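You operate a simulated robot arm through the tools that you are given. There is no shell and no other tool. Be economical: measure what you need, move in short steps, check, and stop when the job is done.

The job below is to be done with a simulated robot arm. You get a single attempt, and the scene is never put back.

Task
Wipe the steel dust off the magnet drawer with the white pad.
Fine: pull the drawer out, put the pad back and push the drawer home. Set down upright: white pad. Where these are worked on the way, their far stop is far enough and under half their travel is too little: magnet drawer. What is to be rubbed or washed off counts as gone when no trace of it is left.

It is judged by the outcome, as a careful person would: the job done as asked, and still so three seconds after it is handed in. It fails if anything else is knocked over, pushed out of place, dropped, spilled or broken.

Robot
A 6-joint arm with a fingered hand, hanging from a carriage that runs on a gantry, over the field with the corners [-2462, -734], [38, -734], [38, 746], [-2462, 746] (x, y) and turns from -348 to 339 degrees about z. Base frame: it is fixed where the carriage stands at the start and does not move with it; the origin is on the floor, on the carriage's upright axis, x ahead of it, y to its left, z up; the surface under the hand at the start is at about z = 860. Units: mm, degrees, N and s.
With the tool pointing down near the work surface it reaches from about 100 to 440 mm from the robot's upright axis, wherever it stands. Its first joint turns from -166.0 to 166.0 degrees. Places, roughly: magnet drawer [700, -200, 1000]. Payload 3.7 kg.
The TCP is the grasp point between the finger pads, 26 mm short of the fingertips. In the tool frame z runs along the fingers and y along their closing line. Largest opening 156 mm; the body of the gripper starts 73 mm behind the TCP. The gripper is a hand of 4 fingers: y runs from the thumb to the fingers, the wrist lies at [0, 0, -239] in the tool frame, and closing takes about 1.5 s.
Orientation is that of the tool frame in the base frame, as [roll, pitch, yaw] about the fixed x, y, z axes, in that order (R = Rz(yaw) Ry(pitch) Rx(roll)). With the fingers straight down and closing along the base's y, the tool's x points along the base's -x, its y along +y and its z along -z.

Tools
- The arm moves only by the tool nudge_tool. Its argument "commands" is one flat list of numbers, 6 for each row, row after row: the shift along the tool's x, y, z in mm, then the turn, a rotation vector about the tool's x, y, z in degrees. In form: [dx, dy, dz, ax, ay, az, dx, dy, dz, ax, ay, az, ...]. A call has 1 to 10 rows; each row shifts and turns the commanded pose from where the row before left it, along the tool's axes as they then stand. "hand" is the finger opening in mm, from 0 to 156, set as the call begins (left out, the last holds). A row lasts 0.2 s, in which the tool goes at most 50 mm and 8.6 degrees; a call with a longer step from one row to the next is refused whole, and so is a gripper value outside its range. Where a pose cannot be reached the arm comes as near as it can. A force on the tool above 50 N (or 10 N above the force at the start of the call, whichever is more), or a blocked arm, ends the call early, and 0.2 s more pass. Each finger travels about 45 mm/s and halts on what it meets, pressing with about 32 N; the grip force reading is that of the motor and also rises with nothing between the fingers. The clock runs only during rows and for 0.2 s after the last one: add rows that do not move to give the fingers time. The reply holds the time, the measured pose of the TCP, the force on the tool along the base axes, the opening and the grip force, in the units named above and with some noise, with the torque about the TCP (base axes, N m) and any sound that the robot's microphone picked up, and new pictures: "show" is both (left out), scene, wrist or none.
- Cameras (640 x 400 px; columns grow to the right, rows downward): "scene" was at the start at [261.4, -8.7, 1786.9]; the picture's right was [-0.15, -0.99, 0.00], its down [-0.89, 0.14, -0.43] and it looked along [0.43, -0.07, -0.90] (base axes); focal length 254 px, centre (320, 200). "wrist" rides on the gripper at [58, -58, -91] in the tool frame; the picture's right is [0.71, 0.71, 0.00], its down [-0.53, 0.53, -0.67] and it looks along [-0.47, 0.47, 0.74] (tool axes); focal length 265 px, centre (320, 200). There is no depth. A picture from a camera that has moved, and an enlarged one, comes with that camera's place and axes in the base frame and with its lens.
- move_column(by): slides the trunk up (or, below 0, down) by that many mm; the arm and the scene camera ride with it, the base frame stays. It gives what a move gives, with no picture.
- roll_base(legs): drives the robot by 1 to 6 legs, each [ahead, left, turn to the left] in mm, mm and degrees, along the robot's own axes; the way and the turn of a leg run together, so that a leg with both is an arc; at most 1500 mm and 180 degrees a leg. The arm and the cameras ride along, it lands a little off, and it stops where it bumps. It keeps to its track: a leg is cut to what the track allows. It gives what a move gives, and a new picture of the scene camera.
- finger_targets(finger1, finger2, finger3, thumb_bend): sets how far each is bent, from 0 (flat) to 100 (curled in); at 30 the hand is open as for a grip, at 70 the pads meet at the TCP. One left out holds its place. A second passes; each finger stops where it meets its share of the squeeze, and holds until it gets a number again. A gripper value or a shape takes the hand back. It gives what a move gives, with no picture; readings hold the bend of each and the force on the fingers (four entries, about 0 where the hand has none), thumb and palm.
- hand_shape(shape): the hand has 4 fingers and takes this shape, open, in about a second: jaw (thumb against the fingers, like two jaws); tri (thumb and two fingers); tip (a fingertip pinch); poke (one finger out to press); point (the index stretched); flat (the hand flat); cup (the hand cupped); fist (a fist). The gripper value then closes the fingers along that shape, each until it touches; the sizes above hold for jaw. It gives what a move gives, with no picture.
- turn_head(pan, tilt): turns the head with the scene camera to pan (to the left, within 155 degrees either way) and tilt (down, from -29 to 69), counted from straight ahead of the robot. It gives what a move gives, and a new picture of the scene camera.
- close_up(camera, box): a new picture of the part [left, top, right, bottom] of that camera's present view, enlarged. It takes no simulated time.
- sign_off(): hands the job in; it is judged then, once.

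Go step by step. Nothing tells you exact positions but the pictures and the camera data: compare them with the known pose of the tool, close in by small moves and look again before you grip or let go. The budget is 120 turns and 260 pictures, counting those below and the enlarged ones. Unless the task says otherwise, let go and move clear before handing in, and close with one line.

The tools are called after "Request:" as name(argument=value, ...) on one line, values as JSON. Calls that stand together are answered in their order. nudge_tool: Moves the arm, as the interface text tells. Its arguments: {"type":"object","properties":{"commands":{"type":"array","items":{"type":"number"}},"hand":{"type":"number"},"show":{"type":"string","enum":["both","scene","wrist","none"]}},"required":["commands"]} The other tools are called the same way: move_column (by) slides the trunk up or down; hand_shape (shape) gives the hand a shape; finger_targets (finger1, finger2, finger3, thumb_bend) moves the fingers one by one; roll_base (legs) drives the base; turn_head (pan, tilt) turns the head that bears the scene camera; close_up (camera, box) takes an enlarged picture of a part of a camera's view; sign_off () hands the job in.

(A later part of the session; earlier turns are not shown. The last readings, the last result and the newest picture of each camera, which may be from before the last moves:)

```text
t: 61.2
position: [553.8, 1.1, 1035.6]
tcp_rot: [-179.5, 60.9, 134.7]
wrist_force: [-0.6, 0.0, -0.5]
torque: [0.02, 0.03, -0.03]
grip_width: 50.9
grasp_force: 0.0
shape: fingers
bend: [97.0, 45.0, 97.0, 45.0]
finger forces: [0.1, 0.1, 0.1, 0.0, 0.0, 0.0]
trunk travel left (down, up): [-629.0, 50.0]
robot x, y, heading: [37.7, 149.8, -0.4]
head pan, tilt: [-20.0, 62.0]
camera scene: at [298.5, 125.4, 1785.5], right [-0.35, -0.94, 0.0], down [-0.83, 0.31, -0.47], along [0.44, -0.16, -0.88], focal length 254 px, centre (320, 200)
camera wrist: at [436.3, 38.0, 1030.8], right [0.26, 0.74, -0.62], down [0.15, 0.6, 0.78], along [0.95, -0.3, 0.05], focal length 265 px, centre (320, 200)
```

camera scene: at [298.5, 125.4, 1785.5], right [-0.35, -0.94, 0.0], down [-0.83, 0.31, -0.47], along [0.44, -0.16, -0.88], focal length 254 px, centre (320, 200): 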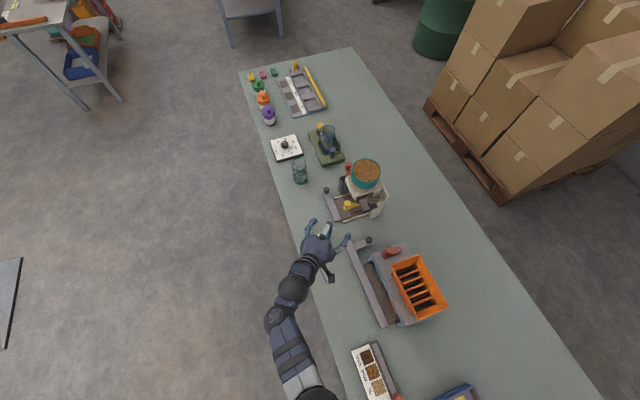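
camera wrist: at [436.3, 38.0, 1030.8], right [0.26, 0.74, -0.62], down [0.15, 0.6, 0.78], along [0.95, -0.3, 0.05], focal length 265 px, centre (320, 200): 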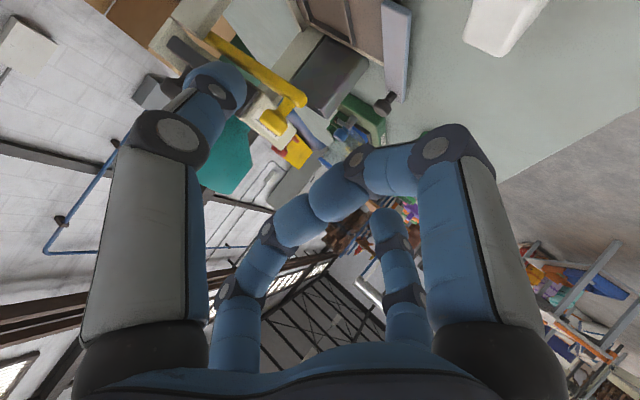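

That worked. Now to the pre-grasp point before the drawer knob.

Request:
nudge_tool(commands=[-20.3, -20.2, 15.2, 0, 0, 0, -20.3, -20.2, 15.2, 0, 0, 0, -20.3, -20.2, 15.2, 0, 0, 0, -20.3, -20.2, 15.2, 0, 0, 0])

Request:
close_up(camera="scene", box=[300, 150, 420, 270])

Request:
close_up(camera="wrist", box=[160, 0, 460, 240])

```text
t: 62.2
position: [562.0, -121.6, 1077.9]
tcp_rot: [-179.5, 60.8, 134.7]
wrist_force: [0.5, 0.6, 0.1]
torque: [-0.03, 0.02, 0.01]
grip_width: 50.7
grasp_force: 0.0
shape: fingers
bend: [97.0, 45.0, 97.0, 45.0]
finger forces: [0.1, 0.0, 0.0, 0.0, 0.1, 0.0]
trunk travel left (down, up): [-629.0, 50.0]
robot x, y, heading: [40.5, 146.2, -0.5]
head pan, tilt: [-20.0, 62.0]
camera scene: at [298.4, 125.5, 1785.4], right [-0.35, -0.94, 0.0], down [-0.83, 0.31, -0.47], along [0.44, -0.16, -0.88], focal length 254 px, centre (320, 200)
camera wrist: at [444.7, -85.4, 1071.8], right [0.26, 0.74, -0.62], down [0.15, 0.6, 0.78], along [0.95, -0.3, 0.05], focal length 265 px, centre (320, 200)
```

scene: 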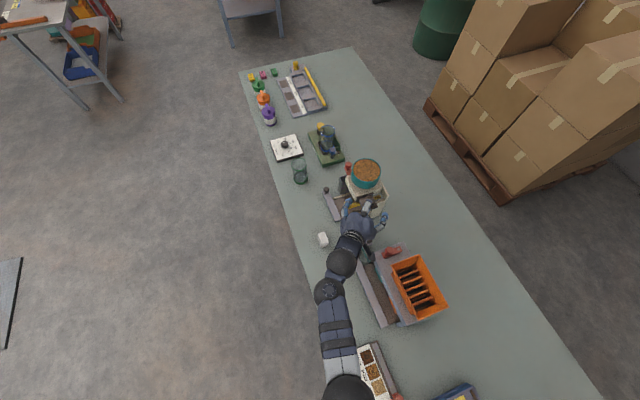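
wrist: 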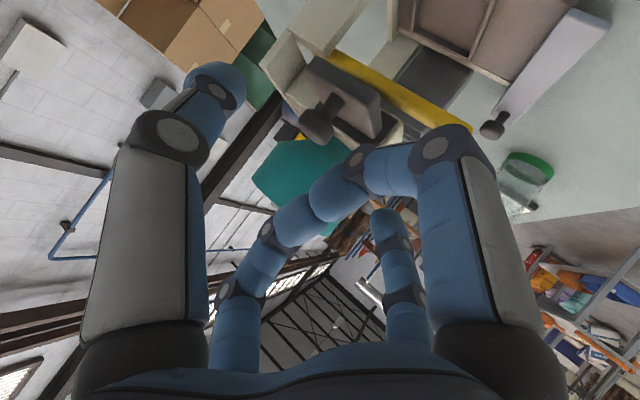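

```text
3.33 times, centred on (360, 210) of scene
camera zoom: at [298.4, 125.5, 1785.4], right [-0.35, -0.94, 0.0], down [-0.83, 0.31, -0.47], along [0.44, -0.16, -0.88], focal length 847 px, centre (187, 167)
```

zoom: 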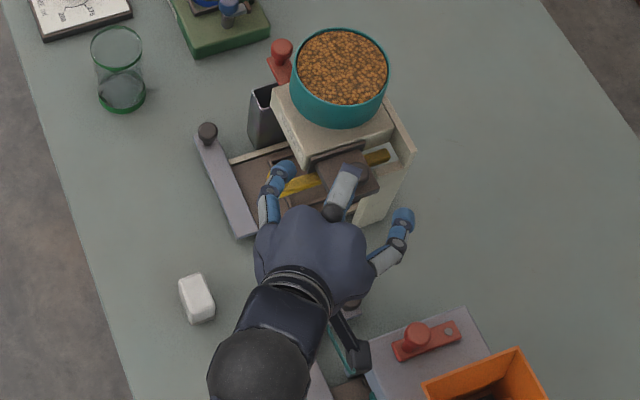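

```text
1.67 times, centred on (310, 120) of wrist
camera zoom: at [444.7, -85.4, 1071.8], right [0.26, 0.74, -0.62], down [0.15, 0.6, 0.78], along [0.95, -0.3, 0.05], focal length 442 px, centre (337, 333)
```

zoom: 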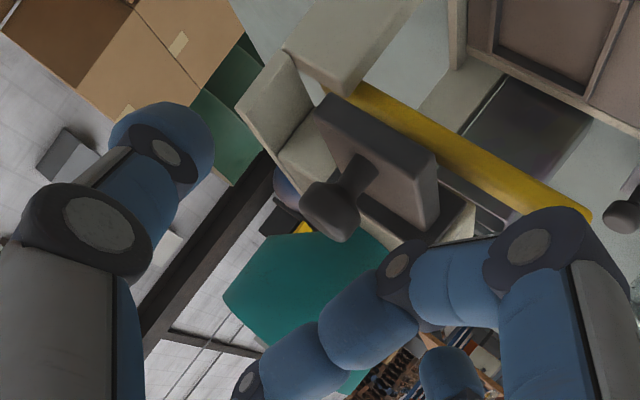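

Request:
nudge_tool(commands=[0, -1, 22, 0, 0, 0, -1, -1, 20, 0, 0, 0], show="wrist")

Request:
close_up(camera="scene", box=[330, 160, 410, 240])

```text
t: 62.9
position: [586.1, -149.3, 1058.6]
tcp_rot: [-179.7, 60.7, 134.7]
wrist_force: [0.0, 0.1, 0.1]
torque: [-0.01, -0.02, 0.0]
grip_width: 50.7
grasp_force: 0.0
shape: fingers
bend: [97.0, 45.0, 97.0, 45.0]
finger forces: [0.1, 0.0, 0.1, 0.0, 0.0, 0.0]
trunk travel left (down, up): [-629.0, 50.0]
robot x, y, heading: [35.8, 148.3, -0.4]
head pan, tilt: [-20.0, 62.0]
camera wrist: at [468.4, -113.2, 1052.6], right [0.26, 0.74, -0.62], down [0.15, 0.6, 0.78], along [0.95, -0.3, 0.05], focal length 265 px, centre (320, 200)
```

wrist: 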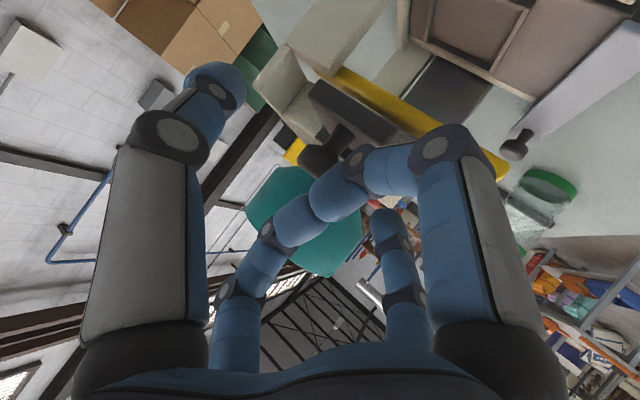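

```text
5.00 times, centred on (370, 200) of scene
camera zoom: at [298.4, 125.5, 1785.4], right [-0.35, -0.94, 0.0], down [-0.83, 0.31, -0.47], along [0.44, -0.16, -0.88], focal length 1270 px, centre (70, 200)
```

zoom: 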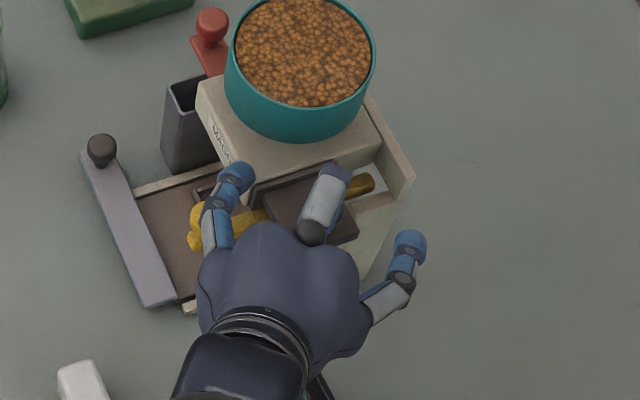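

Request:
nudge_tool(commands=[0, 0, 10, 0, 0, 0, 0, 0, 9, 0, 0, 0], show="wrist")

Request:
close_up(camera="wrist", box=[180, 40, 460, 240])

```text
t: 63.5
position: [595.2, -158.0, 1049.4]
tcp_rot: [-179.6, 60.8, 134.6]
wrist_force: [-11.0, 7.8, 9.9]
torque: [0.17, 0.06, 0.12]
grip_width: 51.8
grasp_force: 22.0
shape: fingers
bend: [99.0, 45.0, 100.0, 45.0]
finger forces: [5.8, 1.6, 36.2, 0.1, 0.0, 0.0]
trunk travel left (down, up): [-629.0, 50.0]
robot x, y, heading: [35.5, 149.5, -0.3]
head pan, tilt: [-20.0, 62.0]
camera wrist: at [478.4, -122.7, 1043.3], right [0.26, 0.74, -0.62], down [0.15, 0.6, 0.78], along [0.95, -0.3, 0.05], focal length 265 px, centre (320, 200)
```

wrist: 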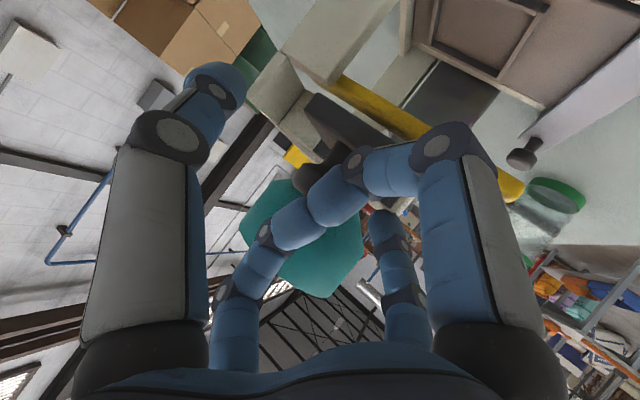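

```text
2.00 times, centred on (320, 140) of wrist
camera zoom: at [478.4, -122.7, 1043.3], right [0.26, 0.74, -0.62], down [0.15, 0.6, 0.78], along [0.95, -0.3, 0.05], focal length 531 px, centre (320, 320)
```

zoom: 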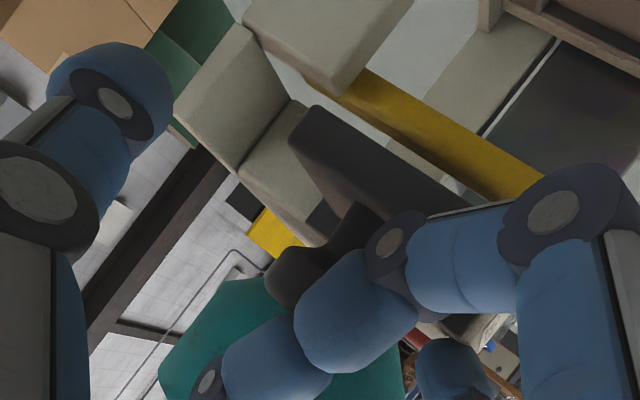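

Finger 3 touches the knob, so this is the deepest I can go with it curled. I'll back off 3 mm and try the pinch here.

Request:
nudge_tool(commands=[0, 0, -3, 0, 0, 0], show="none")

Request:
finger_targets(finger2=80, thumb_bend=80)

Request:
nudge_tool(commands=[0, 0, 0, 0, 0, 0], show="wrist")

```text
t: 63.9
position: [594.6, -158.6, 1050.8]
tcp_rot: [-179.7, 60.7, 134.8]
wrist_force: [-1.2, 0.9, -0.2]
torque: [0.01, -0.01, 0.0]
grip_width: 51.3
grasp_force: 0.0
shape: fingers
bend: [98.0, 45.0, 98.0, 45.0]
finger forces: [0.0, 0.1, 0.1, 0.1, 0.0, 0.0]
trunk travel left (down, up): [-629.0, 50.0]
robot x, y, heading: [38.4, 151.1, -0.1]
head pan, tilt: [-20.0, 62.0]
```

```text
t: 64.8
position: [594.4, -159.1, 1050.7]
tcp_rot: [-179.5, 60.6, 134.6]
wrist_force: [0.6, -8.4, -4.0]
torque: [-0.04, -0.04, -0.03]
grip_width: 18.2
grasp_force: 13.4
shape: fingers
bend: [99.0, 66.0, 99.0, 66.0]
finger forces: [0.0, 8.8, 0.0, 0.1, 18.5, 0.1]
trunk travel left (down, up): [-629.0, 50.0]
robot x, y, heading: [38.3, 147.2, -0.3]
head pan, tilt: [-20.0, 62.0]
```

```text
t: 65.2
position: [594.5, -159.4, 1051.2]
tcp_rot: [-179.5, 60.8, 134.8]
wrist_force: [-0.4, -7.6, -5.1]
torque: [-0.06, -0.01, -0.04]
grip_width: 18.1
grasp_force: 13.8
shape: fingers
bend: [99.0, 66.0, 99.0, 66.0]
finger forces: [0.0, 8.5, 0.0, 0.0, 18.9, 0.0]
trunk travel left (down, up): [-629.0, 50.0]
robot x, y, heading: [37.8, 146.0, -0.2]
head pan, tilt: [-20.0, 62.0]
camera wrist: at [476.4, -123.5, 1045.1], right [0.26, 0.74, -0.62], down [0.15, 0.6, 0.78], along [0.95, -0.3, 0.05], focal length 265 px, centre (320, 200)
```

wrist: 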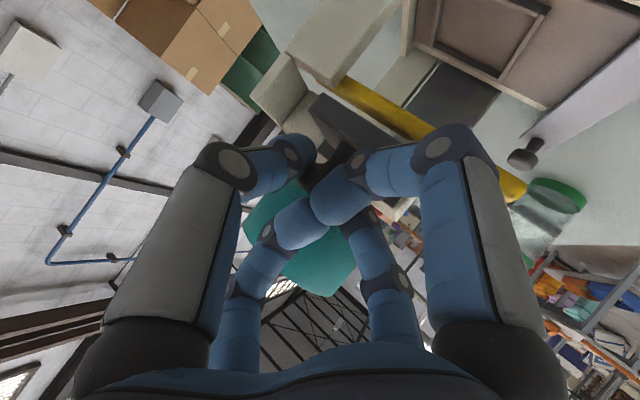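

The knob is pinched. I'll pull gently toward −x by 20 mm and look.

Request:
nudge_tool(commands=[1.77, -3.54, -3.06, 0, 0, 0, 1.77, -3.54, -3.06, 0, 0, 0, 1.77, -3.54, -3.06, 0, 0, 0, 1.77, -3.54, -3.06, 0, 0, 0], show="wrist")

Request:
close_up(camera="scene", box=[330, 160, 410, 240])

```text
t: 66.2
position: [574.0, -160.2, 1051.6]
tcp_rot: [-179.5, 60.9, 134.8]
wrist_force: [0.9, -12.6, -3.9]
torque: [-0.06, 0.0, -0.07]
grip_width: 17.5
grasp_force: 14.5
shape: fingers
bend: [98.0, 66.0, 98.0, 66.0]
finger forces: [0.0, 9.1, 0.0, 0.0, 19.5, 0.0]
trunk travel left (down, up): [-629.0, 50.0]
robot x, y, heading: [38.3, 147.8, -0.3]
head pan, tilt: [-20.0, 62.0]
camera wrist: at [456.5, -123.3, 1045.2], right [0.26, 0.74, -0.62], down [0.15, 0.6, 0.78], along [0.95, -0.3, 0.05], focal length 265 px, centre (320, 200)
```

wrist: 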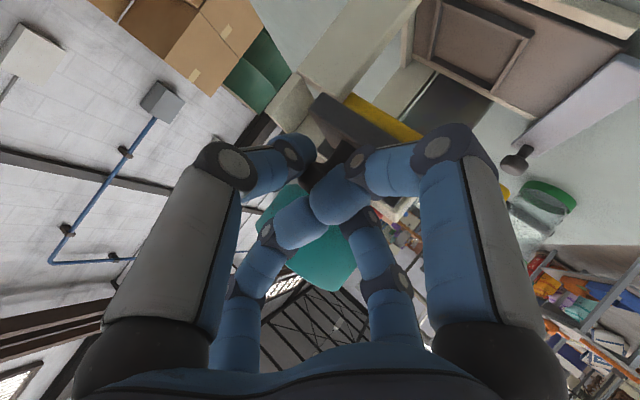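

```text
5.00 times, centred on (370, 200) of scene
camera zoom: at [298.4, 124.7, 1785.5], right [-0.35, -0.94, 0.0], down [-0.83, 0.31, -0.47], along [0.44, -0.16, -0.88], focal length 1270 px, centre (70, 200)
```

zoom: 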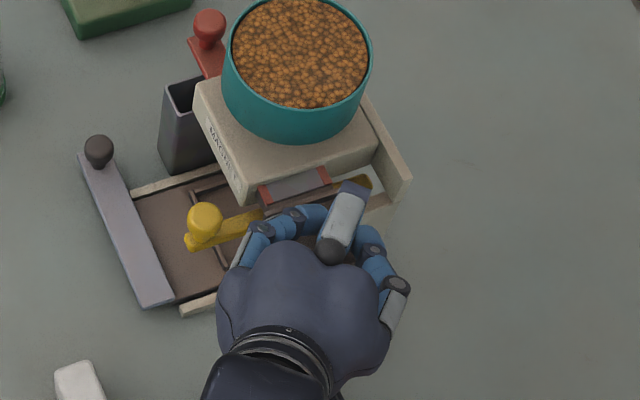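

The drawer slides out, and I can see its body with red rails. I'll keep pulling.

Request:
nudge_tool(commands=[2.8, -5.6, -4.9, 0, 0, 0, 2.8, -5.6, -4.9, 0, 0, 0, 2.8, -5.6, -4.9, 0, 0, 0, 2.8, -5.6, -4.9, 0, 0, 0, 2.8, -5.6, -4.9, 0, 0, 0], show="wrist")

Request:
close_up(camera="scene", box=[330, 160, 410, 240])

```text
t: 67.5
position: [534.0, -159.5, 1052.2]
tcp_rot: [-179.4, 60.7, 134.8]
wrist_force: [0.8, -11.6, -7.1]
torque: [-0.03, 0.0, -0.04]
grip_width: 17.6
grasp_force: 14.0
shape: fingers
bend: [98.0, 66.0, 98.0, 66.0]
finger forces: [0.0, 9.5, 0.0, 0.0, 18.8, 0.0]
trunk travel left (down, up): [-629.0, 50.0]
robot x, y, heading: [34.4, 148.2, -0.3]
head pan, tilt: [-20.0, 62.0]
camera wrist: at [417.0, -123.5, 1045.5], right [0.26, 0.74, -0.62], down [0.15, 0.6, 0.78], along [0.95, -0.3, 0.05], focal length 265 px, centre (320, 200)
```

wrist: 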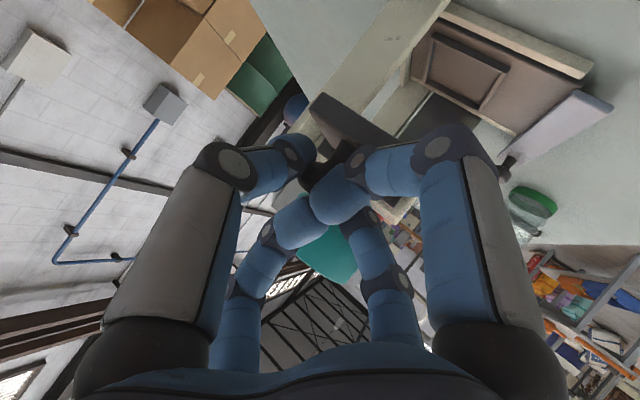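

```text
5.00 times, centred on (370, 200) of scene
camera zoom: at [298.4, 124.8, 1785.4], right [-0.35, -0.94, 0.0], down [-0.83, 0.31, -0.47], along [0.44, -0.16, -0.88], focal length 1270 px, centre (70, 200)
```

zoom: 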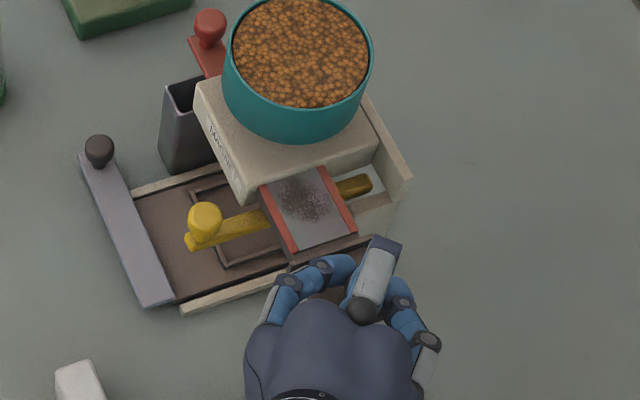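

The dust patch is showing. I'll continue to the far stop.

Request:
nudge_tool(commands=[2.1, -4.2, -3.7, 0, 0, 0, 2.1, -4.2, -3.7, 0, 0, 0, 2.1, -4.2, -3.7, 0, 0, 0, 2.1, -4.2, -3.7, 0, 0, 0, 2.1, -4.2, -3.7, 0, 0, 0], show="none")

Request:
close_up(camera="scene", box=[330, 160, 410, 240])

```text
t: 68.7
position: [506.1, -160.3, 1051.9]
tcp_rot: [-179.4, 60.8, 134.6]
wrist_force: [2.2, -12.4, -5.0]
torque: [-0.09, 0.04, -0.06]
grip_width: 17.7
grasp_force: 13.7
shape: fingers
bend: [98.0, 66.0, 98.0, 66.0]
finger forces: [0.1, 9.2, 0.0, 0.0, 19.1, 0.0]
trunk travel left (down, up): [-629.0, 50.0]
robot x, y, heading: [34.7, 148.7, -0.5]
head pan, tilt: [-20.0, 62.0]
```

```text
5.00 times, centred on (370, 200) of scene
camera zoom: at [298.4, 124.7, 1785.5], right [-0.35, -0.94, 0.0], down [-0.83, 0.31, -0.47], along [0.44, -0.16, -0.88], focal length 1270 px, centre (70, 200)
```

zoom: 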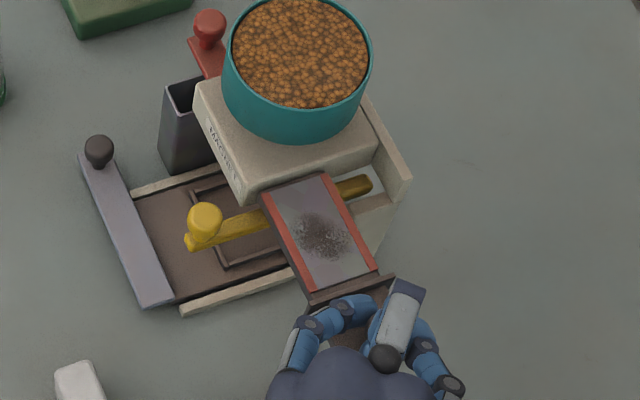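

Request:
nudge_tool(commands=[2.1, -4.2, -3.7, 0, 0, 0, 2.1, -4.2, -3.7, 0, 0, 0, 0.7, -1.4, -1.2, 0, 0, 0], show="none")

Request:
close_up(camera="scene", box=[330, 160, 410, 240])

```text
t: 69.5
position: [494.0, -161.1, 1052.0]
tcp_rot: [-179.7, 61.0, 134.8]
wrist_force: [16.1, -16.9, -9.5]
torque: [-0.07, -0.04, -0.01]
grip_width: 15.8
grasp_force: 13.7
shape: fingers
bend: [98.0, 64.0, 98.0, 67.0]
finger forces: [0.1, 12.7, 0.0, 0.0, 13.9, 0.0]
trunk travel left (down, up): [-629.0, 50.0]
robot x, y, heading: [39.7, 143.6, -0.3]
head pan, tilt: [-20.0, 62.0]
```

```text
5.00 times, centred on (370, 200) of scene
camera zoom: at [299.4, 124.5, 1785.9], right [-0.35, -0.94, 0.0], down [-0.83, 0.31, -0.47], along [0.44, -0.16, -0.88], focal length 1270 px, centre (70, 200)
```

zoom: 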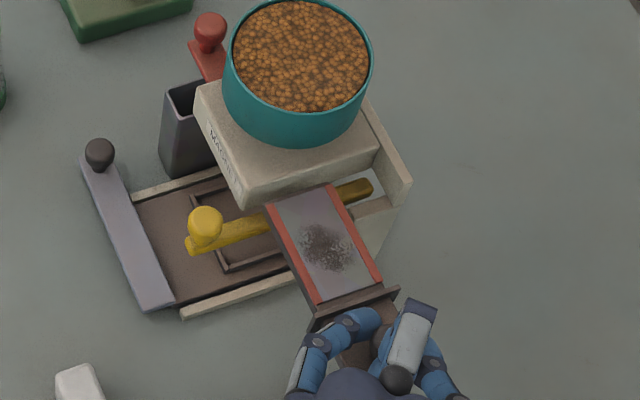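

The far stop is reached, about 100 mm out, with the dust patch fully exposed. I'll let go of the knob and back the hand off.

Request:
finger_targets(finger2=42, thumb_bend=42)

Request:
nudge_tool(commands=[0, 0, -15, 0, 0, 0, 0, 0, -15, 0, 0, 0], show="none")

Request:
move_column(by=50)

Request:
nudge_tool(commands=[10, 25, -20, 0, 0, 0, 10, 30, -15, 0, 0, 0, 10, 30, -15, 0, 0, 0], show="both")

```text
t: 70.5
position: [490.6, -157.6, 1050.0]
tcp_rot: [-179.6, 60.8, 134.6]
wrist_force: [-0.4, 0.1, -0.4]
torque: [0.03, -0.03, 0.0]
grip_width: 56.3
grasp_force: 0.0
shape: fingers
bend: [98.0, 42.0, 98.0, 42.0]
finger forces: [0.0, 0.1, 0.0, 0.0, 0.0, 0.0]
trunk travel left (down, up): [-629.0, 50.0]
robot x, y, heading: [37.3, 145.6, -0.4]
head pan, tilt: [-20.0, 62.0]
```

```text
t: 71.0
position: [472.3, -137.4, 1064.9]
tcp_rot: [-179.6, 60.7, 134.7]
wrist_force: [-1.1, 0.2, 0.4]
torque: [-0.01, 0.0, -0.01]
grip_width: 56.1
grasp_force: 0.0
shape: fingers
bend: [98.0, 42.0, 98.0, 42.0]
finger forces: [0.0, 0.0, 0.0, 0.1, 0.1, 0.1]
trunk travel left (down, up): [-629.0, 50.0]
robot x, y, heading: [36.1, 151.5, -0.6]
head pan, tilt: [-20.0, 62.0]
```

```text
t: 72.0
position: [474.2, -137.9, 1115.0]
tcp_rot: [-179.6, 60.7, 134.8]
wrist_force: [0.4, 0.5, 0.3]
torque: [-0.01, -0.01, 0.01]
grip_width: 56.3
grasp_force: 0.1
shape: fingers
bend: [98.0, 42.0, 98.0, 42.0]
finger forces: [0.0, 0.1, 0.0, 0.0, 0.0, 0.0]
trunk travel left (down, up): [-679.0, 0.0]
robot x, y, heading: [37.4, 145.7, -0.2]
head pan, tilt: [-20.0, 62.0]
```

```text
t: 72.8
position: [491.8, -37.7, 1113.0]
tcp_rot: [-179.7, 60.8, 134.6]
wrist_force: [0.7, -0.3, 0.6]
torque: [0.04, -0.02, 0.04]
grip_width: 56.3
grasp_force: 0.1
shape: fingers
bend: [98.0, 42.0, 98.0, 42.0]
finger forces: [0.0, 0.1, 0.0, 0.1, 0.0, 0.1]
trunk travel left (down, up): [-679.0, 0.0]
robot x, y, heading: [39.6, 150.5, -0.2]
head pan, tilt: [-20.0, 62.0]
camera scene: at [298.4, 125.3, 1835.4], right [-0.35, -0.94, 0.0], down [-0.83, 0.31, -0.47], along [0.44, -0.16, -0.88], focal length 254 px, centre (320, 200)
camera wrist: at [374.8, -0.5, 1106.7], right [0.26, 0.74, -0.62], down [0.15, 0.6, 0.78], along [0.95, -0.3, 0.05], focal length 265 px, centre (320, 200)
```

scene: 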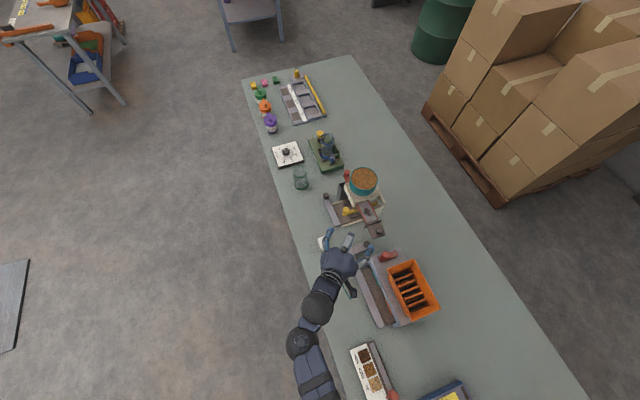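
wrist: 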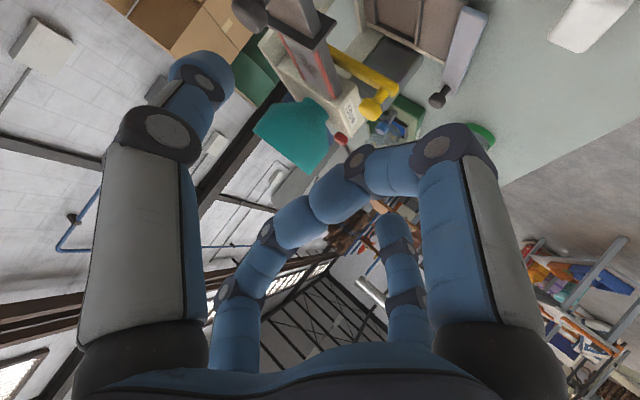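

The dust patch is centred near (594,-168) between two red rails. I'll check whether the rails stand up and what the pad measures.

Request:
close_up(camera="wrist", box=[210, 0, 410, 140])

Request:
close_up(camera="scene", box=[310, 170, 400, 260])

```text
2.86 times, centred on (310, 70) of wrist
camera zoom: at [374.8, -0.5, 1106.7], right [0.26, 0.74, -0.62], down [0.15, 0.6, 0.78], along [0.95, -0.3, 0.05], focal length 758 px, centre (349, 571)
```

zoom: 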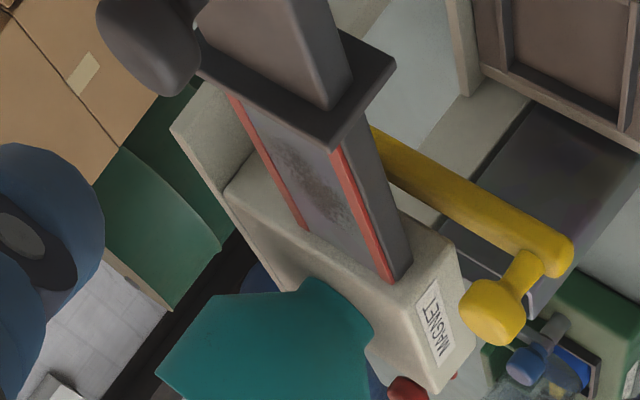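

```text
4.44 times, centred on (355, 215) of scene
camera zoom: at [298.4, 125.3, 1835.4], right [-0.35, -0.94, 0.0], down [-0.83, 0.31, -0.47], along [0.44, -0.16, -0.88], focal length 1129 px, centre (164, 133)
```

zoom: 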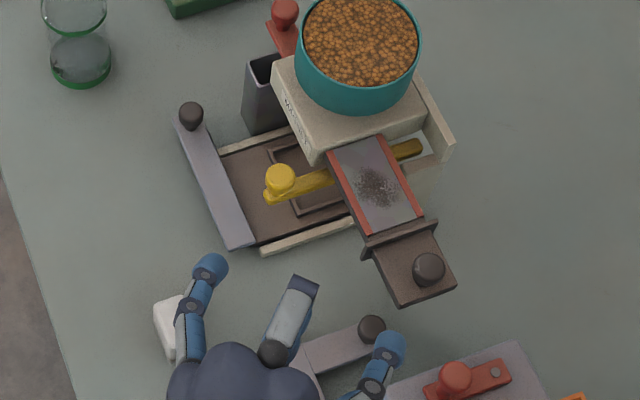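

The rails are thin lips about 44 mm apart, and the pad measures roughly 40×32×33 mm. My plan is to grip the pad with a 35° forward tilt at heading 0 and wipe at heading about −15°, which clears both bowl and drawer knob. First I'll reorient the hand over the pad.

Request:
hand_shape(shape="jaw")

Request:
nudge_tool(commands=[-10.6, 21, 18.4, 0, 0, 0, -10.6, 21, 18.4, 0, 0, 0, 0, 0, 0, 0, 6.4, 0, 0, 0, 0, 0, 6.4, 0, 0, 0, 0, 0, 6.4, 0, 0, 0, 0, 0, 6.4, 0], show="none", hand=110)

Request:
nudge_tool(commands=[0, 0, 0, -4.3, 0, -6.1, 0, 0, 0, -4.3, 0, -6.1, 0, 0, 0, -4.3, 0, -6.1, 0, 0, 0, -4.3, 0, -6.1, 0, 0, 0, -4.3, 0, -6.1, 0, 0, 0, -4.3, 0, -6.1], show="none")

Request:
roll_base(legs=[[0, -50, 0]])

```text
t: 73.7
position: [492.5, -37.1, 1113.1]
tcp_rot: [-179.6, 60.8, 134.6]
wrist_force: [-1.5, 0.4, -0.3]
torque: [0.0, -0.01, -0.04]
grip_width: 139.7
grasp_force: 0.2
shape: jaw
bend: [26.0, 26.0, 26.0, 35.0]
finger forces: [0.0, 0.0, 0.0, 0.0, 0.0, 0.0]
trunk travel left (down, up): [-679.0, 0.0]
robot x, y, heading: [35.8, 147.9, -0.2]
head pan, tilt: [-20.0, 62.0]
```

```text
t: 75.1
position: [553.2, -38.3, 1111.9]
tcp_rot: [-179.7, 35.0, 134.6]
wrist_force: [0.1, 0.7, -0.2]
torque: [0.0, -0.03, 0.0]
grip_width: 110.1
grasp_force: 0.1
shape: jaw
bend: [28.0, 28.0, 28.0, 64.0]
finger forces: [0.0, 0.0, 0.0, 0.0, 0.1, 0.0]
trunk travel left (down, up): [-679.0, 0.0]
robot x, y, heading: [42.6, 145.8, -0.3]
head pan, tilt: [-20.0, 62.0]
```

```text
t: 76.5
position: [552.9, -37.5, 1112.8]
tcp_rot: [-179.9, 35.0, 179.2]
wrist_force: [1.0, -0.1, 0.2]
torque: [0.01, 0.0, -0.02]
grip_width: 110.2
grasp_force: 0.1
shape: jaw
bend: [28.0, 28.0, 28.0, 64.0]
finger forces: [0.0, 0.0, 0.0, 0.1, 0.0, 0.0]
trunk travel left (down, up): [-679.0, 0.0]
robot x, y, heading: [39.0, 145.7, 0.0]
head pan, tilt: [-20.0, 62.0]
```

```text
t: 77.4
position: [552.1, -86.6, 1112.6]
tcp_rot: [-179.9, 35.0, 179.1]
wrist_force: [-0.1, 0.2, 0.1]
torque: [-0.03, -0.01, 0.0]
grip_width: 109.9
grasp_force: 0.0
shape: jaw
bend: [28.0, 28.0, 28.0, 64.0]
finger forces: [0.0, 0.0, 0.0, 0.0, 0.1, 0.0]
trunk travel left (down, up): [-679.0, 0.0]
robot x, y, heading: [38.0, 100.5, -0.4]
head pan, tilt: [-20.0, 62.0]
camera scene: at [298.2, 75.9, 1835.5], right [-0.35, -0.94, 0.0], down [-0.83, 0.31, -0.47], along [0.44, -0.16, -0.88], focal length 254 px, centre (320, 200)
```

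scene: 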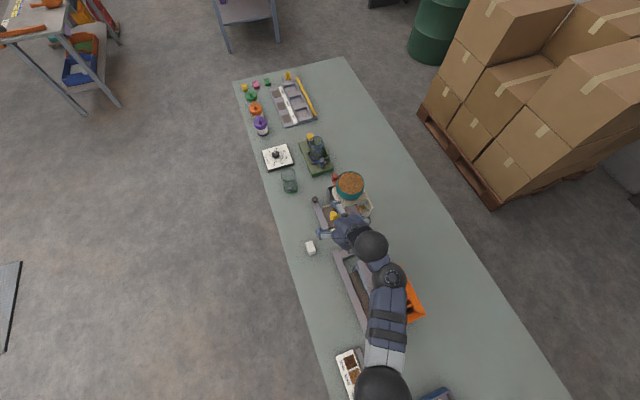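

Request:
nudge_tool(commands=[0, 47, 0, 0, 0, 0, 0, 47, 0, 0, 0, 0, 0, 0, 20, 0, 0, 0], show="wrist")

Request:
close_up(camera="scene", box=[280, 215, 350, 275])

```text
t: 78.2
position: [567.1, 7.9, 1094.1]
tcp_rot: [-180.0, 35.1, 179.2]
wrist_force: [0.0, 0.7, -0.8]
torque: [-0.01, -0.01, -0.01]
grip_width: 110.5
grasp_force: 0.1
shape: jaw
bend: [28.0, 28.0, 28.0, 64.0]
finger forces: [0.0, 0.0, 0.0, 0.0, 0.1, 0.1]
trunk travel left (down, up): [-679.0, 0.0]
robot x, y, heading: [40.1, 97.2, -0.3]
head pan, tilt: [-20.0, 62.0]
camera wrist: at [464.9, -48.4, 1135.7], right [-0.57, 0.72, -0.41], down [0.06, 0.53, 0.85], along [0.82, 0.46, -0.34], focal length 265 px, centre (320, 200)
```

wrist: 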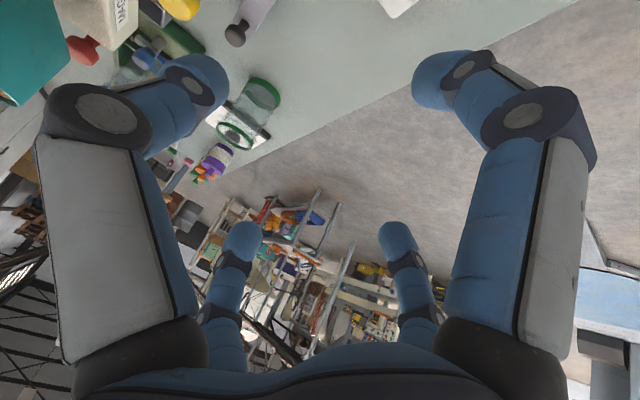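

```text
6.67 times, centred on (315, 245) of scene
camera zoom: at [298.2, 75.8, 1835.5], right [-0.35, -0.94, 0.0], down [-0.83, 0.31, -0.47], along [0.44, -0.16, -0.88], focal length 1693 px, centre (353, -100)
```

zoom: 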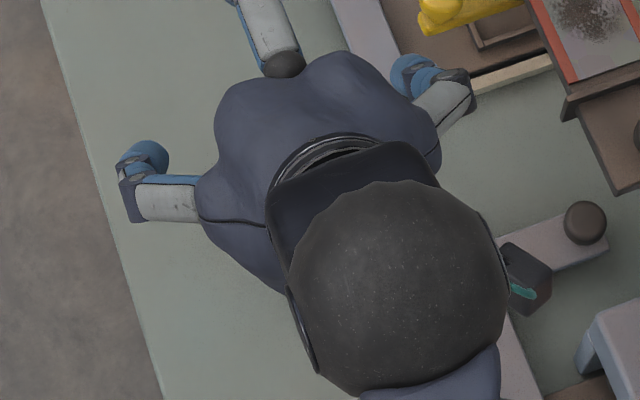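

Request:
nudge_tool(commands=[12, 0, -8, 0, 0, 0, 12, 0, -8, 0, 0, 0], show="none")

Request:
move_column(by=-120)

Request:
nudge_tool(commands=[0, 0, 0, 0, 0, 0], show="wrist")

Request:
close_up(camera="wrist", box=[220, 20, 420, 160])

```text
t: 78.8
position: [536.8, 6.1, 1094.3]
tcp_rot: [-179.9, 35.1, 179.3]
wrist_force: [-0.5, 0.5, 0.5]
torque: [0.01, -0.01, 0.03]
grip_width: 110.3
grasp_force: 0.1
shape: jaw
bend: [28.0, 28.0, 28.0, 64.0]
finger forces: [0.0, 0.1, 0.1, 0.1, 0.1, 0.0]
trunk travel left (down, up): [-679.0, 0.0]
robot x, y, heading: [35.6, 98.0, -0.2]
head pan, tilt: [-20.0, 62.0]
```

```text
t: 80.3
position: [536.7, 7.0, 974.2]
tcp_rot: [-179.8, 35.0, 179.3]
wrist_force: [0.1, 0.6, -0.1]
torque: [-0.01, 0.02, 0.01]
grip_width: 110.4
grasp_force: 0.0
shape: jaw
bend: [28.0, 28.0, 28.0, 64.0]
finger forces: [0.0, 0.1, 0.0, 0.1, 0.0, 0.0]
trunk travel left (down, up): [-559.0, 120.0]
robot x, y, heading: [34.3, 102.4, -0.2]
head pan, tilt: [-20.0, 62.0]
```

```text
t: 80.7
position: [537.2, 6.1, 974.8]
tcp_rot: [-179.9, 35.1, 179.3]
wrist_force: [0.1, -0.6, 0.1]
torque: [0.02, 0.02, -0.01]
grip_width: 110.3
grasp_force: 0.1
shape: jaw
bend: [28.0, 28.0, 28.0, 64.0]
finger forces: [0.0, 0.1, 0.0, 0.0, 0.0, 0.1]
trunk travel left (down, up): [-559.0, 120.0]
robot x, y, heading: [38.0, 97.2, -0.3]
head pan, tilt: [-20.0, 62.0]
camera wrist: at [435.1, -50.4, 1015.1], right [-0.57, 0.72, -0.41], down [0.06, 0.53, 0.85], along [0.82, 0.46, -0.34], focal length 265 px, centre (320, 200)
```

wrist: 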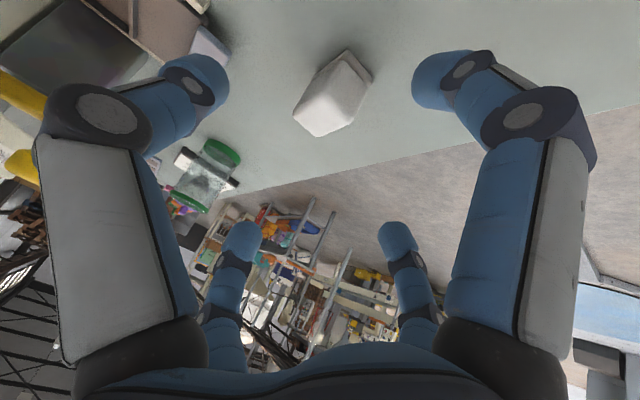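

```text
2.86 times, centred on (320, 90) of wrist
camera zoom: at [435.1, -50.4, 1015.1], right [-0.57, 0.72, -0.41], down [0.06, 0.53, 0.85], along [0.82, 0.46, -0.34], focal length 758 px, centre (320, 514)
```

zoom: 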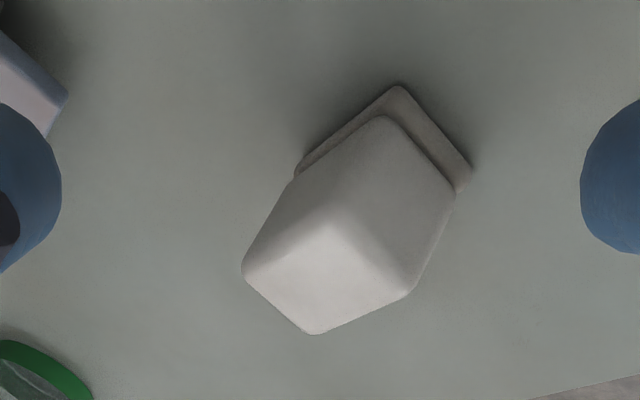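

The pad has a felt base of about 46×30 mm with a block on top, standing at about (588,6), top at z≈901, and it lies square to the axes. I'll curl fingers 1 and 3, open thumb and finger 2, and come above it.

Request:
finger_targets(finger1=100, finger2=42, finger3=100, thumb_bend=42)

Request:
nudge_tool(commands=[-11, 0, 14, 0, 0, 0, -11, 0, 14, 0, 0, 0, 0, 0, 0, 0, 0, 0, 0, 0, 0, 0, 0, 0], show="wrist")

Request:
close_up(camera="wrist", box=[180, 20, 480, 220])

```text
t: 81.7
position: [536.4, 6.4, 973.1]
tcp_rot: [-179.9, 35.0, 179.2]
wrist_force: [-1.0, -0.4, 0.0]
torque: [0.04, 0.02, -0.02]
grip_width: 48.9
grasp_force: 0.0
shape: fingers
bend: [77.0, 42.0, 77.0, 42.0]
finger forces: [0.0, 0.1, 0.0, 0.1, 0.0, 0.1]
trunk travel left (down, up): [-559.0, 120.0]
robot x, y, heading: [36.9, 96.5, -0.4]
head pan, tilt: [-20.0, 62.0]
```

```text
t: 82.7
position: [571.0, 4.9, 964.7]
tcp_rot: [-179.9, 35.0, 179.3]
wrist_force: [-0.1, -0.7, -0.1]
torque: [0.01, 0.03, 0.02]
grip_width: 52.3
grasp_force: 0.0
shape: fingers
bend: [91.0, 42.0, 91.0, 42.0]
finger forces: [0.0, 0.1, 0.0, 0.0, 0.0, 0.0]
trunk travel left (down, up): [-559.0, 120.0]
robot x, y, heading: [40.7, 102.9, -0.4]
head pan, tilt: [-20.0, 62.0]
camera wrist: at [469.6, -51.6, 1006.2], right [-0.57, 0.72, -0.41], down [0.06, 0.53, 0.85], along [0.82, 0.46, -0.34], focal length 265 px, centre (320, 200)
```

wrist: 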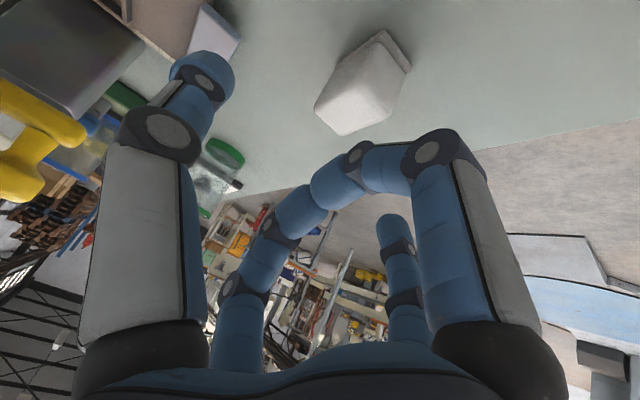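

```text
2.00 times, centred on (330, 120) of wrist
camera zoom: at [469.6, -51.6, 1006.2], right [-0.57, 0.72, -0.41], down [0.06, 0.53, 0.85], along [0.82, 0.46, -0.34], focal length 531 px, centre (300, 360)
```

zoom: 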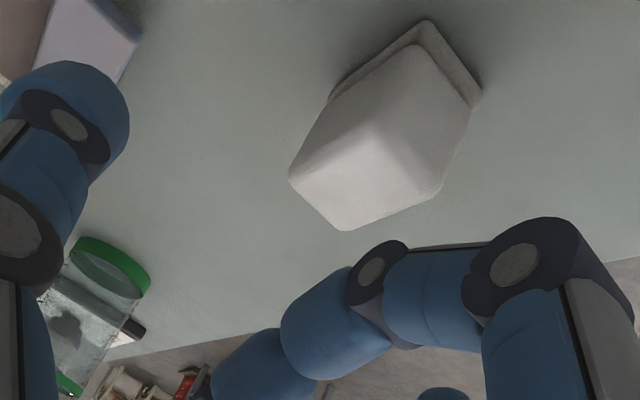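

Request:
nudge_tool(commands=[0, 1.5, 0, 0, 0, 0], show="none")

Request:
move_column(by=-42)

Request:
nudge_tool(commands=[0, 0, 0, 0, 0, 0], show="both")

Request:
close_up(camera="scene", box=[270, 200, 370, 300])

```text
t: 83.1
position: [570.9, 7.1, 963.9]
tcp_rot: [-179.9, 35.0, 179.2]
wrist_force: [-0.2, -0.4, -0.1]
torque: [-0.02, 0.0, -0.03]
grip_width: 55.5
grasp_force: 0.1
shape: fingers
bend: [97.0, 42.0, 97.0, 42.0]
finger forces: [0.0, 0.1, 0.0, 0.0, 0.0, 0.0]
trunk travel left (down, up): [-559.0, 120.0]
robot x, y, heading: [38.6, 99.4, -0.1]
head pan, tilt: [-20.0, 62.0]
```

```text
t: 83.9
position: [571.9, 7.7, 921.8]
tcp_rot: [-179.9, 35.1, 179.2]
wrist_force: [-1.0, 0.1, -0.5]
torque: [-0.01, -0.03, -0.02]
grip_width: 55.5
grasp_force: 0.2
shape: fingers
bend: [97.0, 42.0, 97.0, 42.0]
finger forces: [0.0, 0.0, 0.0, 0.0, 0.0, 0.0]
trunk travel left (down, up): [-517.0, 162.0]
robot x, y, heading: [38.4, 99.1, -0.2]
head pan, tilt: [-20.0, 62.0]
```

```text
t: 84.3
position: [571.6, 7.6, 921.2]
tcp_rot: [-179.9, 35.0, 179.2]
wrist_force: [-0.4, 0.6, 0.4]
torque: [0.01, -0.05, 0.01]
grip_width: 55.4
grasp_force: 0.1
shape: fingers
bend: [97.0, 42.0, 97.0, 42.0]
finger forces: [0.1, 0.0, 0.1, 0.0, 0.1, 0.1]
trunk travel left (down, up): [-517.0, 162.0]
robot x, y, heading: [41.2, 99.6, -0.2]
head pan, tilt: [-20.0, 62.0]
camera scene: at [298.2, 75.8, 1673.5], right [-0.35, -0.94, 0.0], down [-0.83, 0.31, -0.47], along [0.44, -0.16, -0.88], focal length 254 px, centre (320, 200)
camera wrist: at [469.4, -49.7, 963.7], right [-0.57, 0.72, -0.41], down [0.06, 0.53, 0.85], along [0.82, 0.46, -0.34], focal length 265 px, centre (320, 200)
```

scene: 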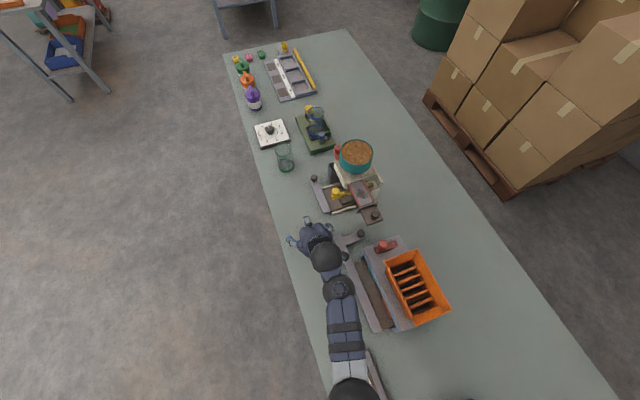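
wrist: 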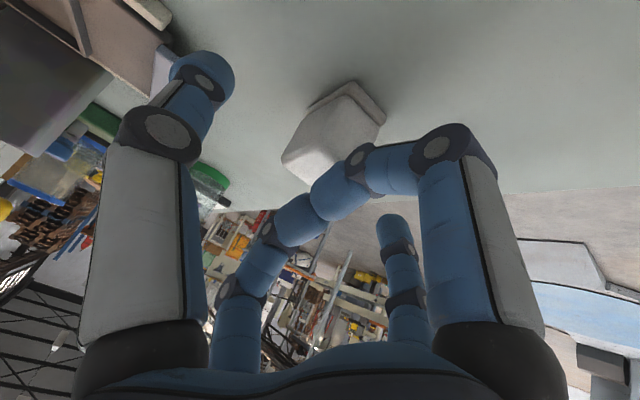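

```text
4.00 times, centred on (320, 250) of scene
camera zoom: at [298.2, 75.8, 1673.5], right [-0.35, -0.94, 0.0], down [-0.83, 0.31, -0.47], along [0.44, -0.16, -0.88], focal length 1016 px, centre (320, 0)
```

zoom: 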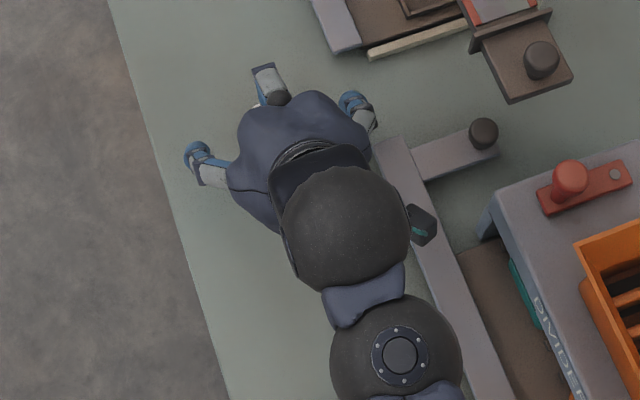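

Request:
move_column(by=-11)

Request:
finger_targets(finger2=80, thumb_bend=80)

Request:
nudge_tool(commands=[0, 0, 0, 0, 0, 0], show="wrist")

Request:
close_up(camera="wrist", box=[180, 40, 460, 220])

```text
t: 84.9
position: [571.0, 7.3, 911.3]
tcp_rot: [-179.9, 35.0, 179.2]
wrist_force: [-0.8, -0.2, 1.0]
torque: [0.03, 0.03, 0.01]
grip_width: 55.6
grasp_force: 0.2
shape: fingers
bend: [97.0, 42.0, 97.0, 42.0]
finger forces: [0.0, 0.1, 0.0, 0.0, 0.0, 0.0]
trunk travel left (down, up): [-506.0, 173.0]
robot x, y, heading: [37.9, 97.1, 0.0]
head pan, tilt: [-20.0, 62.0]
```

```text
t: 85.9
position: [571.6, 6.5, 911.1]
tcp_rot: [-179.9, 35.1, 179.2]
wrist_force: [-0.5, -1.5, 2.8]
torque: [0.05, 0.04, 0.04]
grip_width: 15.9
grasp_force: 13.7
shape: fingers
bend: [98.0, 60.0, 98.0, 66.0]
finger forces: [0.0, 12.8, 0.0, 0.0, 15.1, 0.1]
trunk travel left (down, up): [-506.0, 173.0]
robot x, y, heading: [37.2, 99.5, -0.3]
head pan, tilt: [-20.0, 62.0]
```

```text
t: 86.3
position: [571.5, 8.2, 911.4]
tcp_rot: [-180.0, 35.1, 179.2]
wrist_force: [-0.7, -0.7, 3.6]
torque: [0.01, 0.02, -0.04]
grip_width: 16.2
grasp_force: 13.8
shape: fingers
bend: [98.0, 60.0, 98.0, 66.0]
finger forces: [0.0, 12.8, 0.0, 0.0, 15.2, 0.1]
trunk travel left (down, up): [-506.0, 173.0]
robot x, y, heading: [37.2, 98.3, -0.1]
head pan, tilt: [-20.0, 62.0]
camera wrist: at [469.8, -50.1, 952.9], right [-0.57, 0.72, -0.41], down [0.06, 0.53, 0.85], along [0.82, 0.46, -0.34], focal length 265 px, centre (320, 200)
```

wrist: 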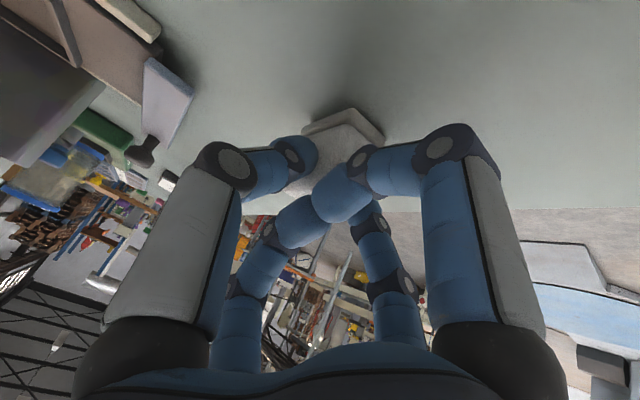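

```text
2.22 times, centred on (320, 130) of wrist
camera zoom: at [469.8, -50.1, 952.9], right [-0.57, 0.72, -0.41], down [0.06, 0.53, 0.85], along [0.82, 0.46, -0.34], focal length 590 px, centre (320, 356)
```

zoom: 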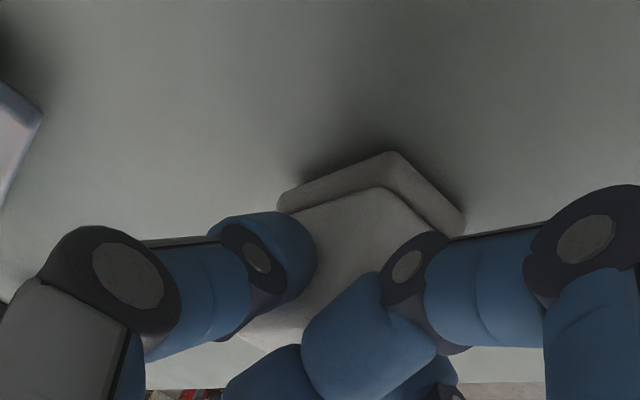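

The pad is pinched. I'll lift it a little and check.

Request:
move_column(by=30)

Request:
nudge_tool(commands=[0, 0, 0, 0, 0, 0], show="both")

Request:
close_up(camera="wrist", box=[180, 40, 460, 220])

```text
t: 87.1
position: [569.9, 7.4, 941.5]
tcp_rot: [-179.9, 35.0, 179.2]
wrist_force: [1.0, 0.6, -1.2]
torque: [0.0, -0.03, 0.02]
grip_width: 15.8
grasp_force: 13.8
shape: fingers
bend: [98.0, 60.0, 98.0, 67.0]
finger forces: [0.0, 12.8, 0.0, 0.0, 14.2, 0.0]
trunk travel left (down, up): [-536.0, 143.0]
robot x, y, heading: [36.9, 99.3, -0.2]
head pan, tilt: [-20.0, 62.0]
```

```text
t: 87.5
position: [570.5, 8.0, 940.7]
tcp_rot: [-179.9, 35.0, 179.2]
wrist_force: [-0.1, 0.5, -0.1]
torque: [-0.03, 0.02, 0.0]
grip_width: 15.6
grasp_force: 13.2
shape: fingers
bend: [98.0, 60.0, 98.0, 67.0]
finger forces: [0.0, 12.7, 0.0, 0.0, 14.1, 0.0]
trunk travel left (down, up): [-536.0, 143.0]
robot x, y, heading: [38.1, 98.4, -0.1]
head pan, tilt: [-20.0, 62.0]
camera scene: at [298.2, 75.8, 1692.4], right [-0.35, -0.94, 0.0], down [-0.83, 0.31, -0.47], along [0.44, -0.16, -0.88], focal length 254 px, centre (320, 200)
camera wrist: at [469.4, -49.7, 982.6], right [-0.57, 0.72, -0.41], down [0.06, 0.53, 0.85], along [0.82, 0.46, -0.34], focal length 265 px, centre (320, 200)
```

scene: 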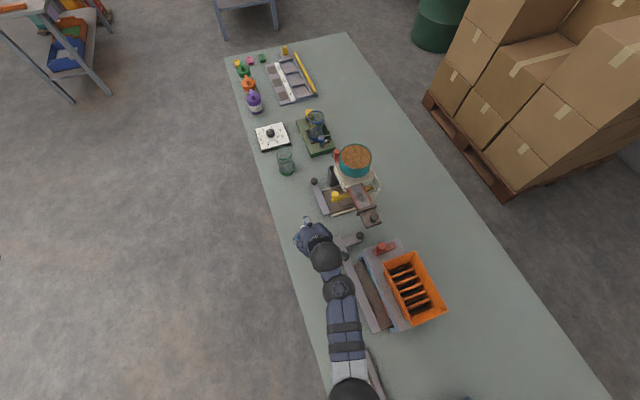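
wrist: 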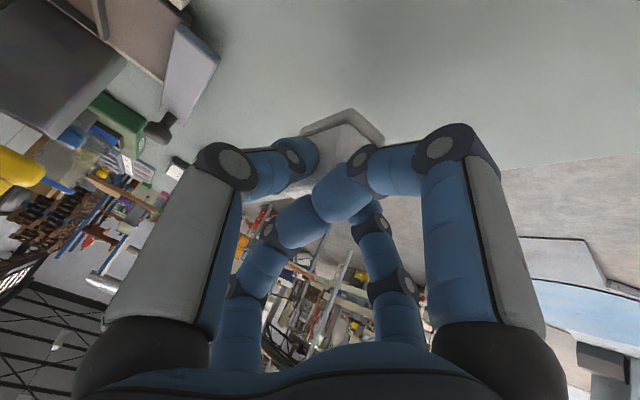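

```text
2.22 times, centred on (320, 130) of wrist
camera zoom: at [469.4, -49.7, 982.6], right [-0.57, 0.72, -0.41], down [0.06, 0.53, 0.85], along [0.82, 0.46, -0.34], focal length 590 px, centre (320, 356)
```

zoom: 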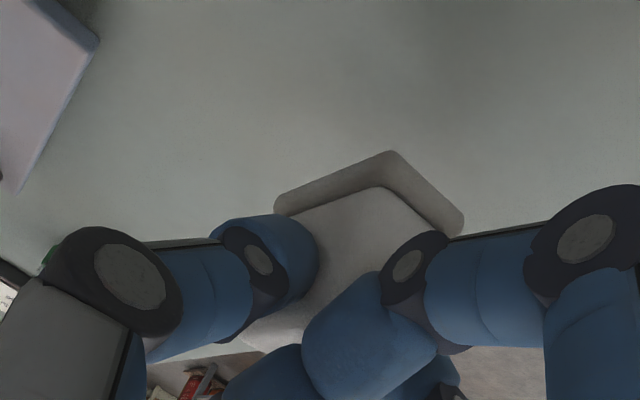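

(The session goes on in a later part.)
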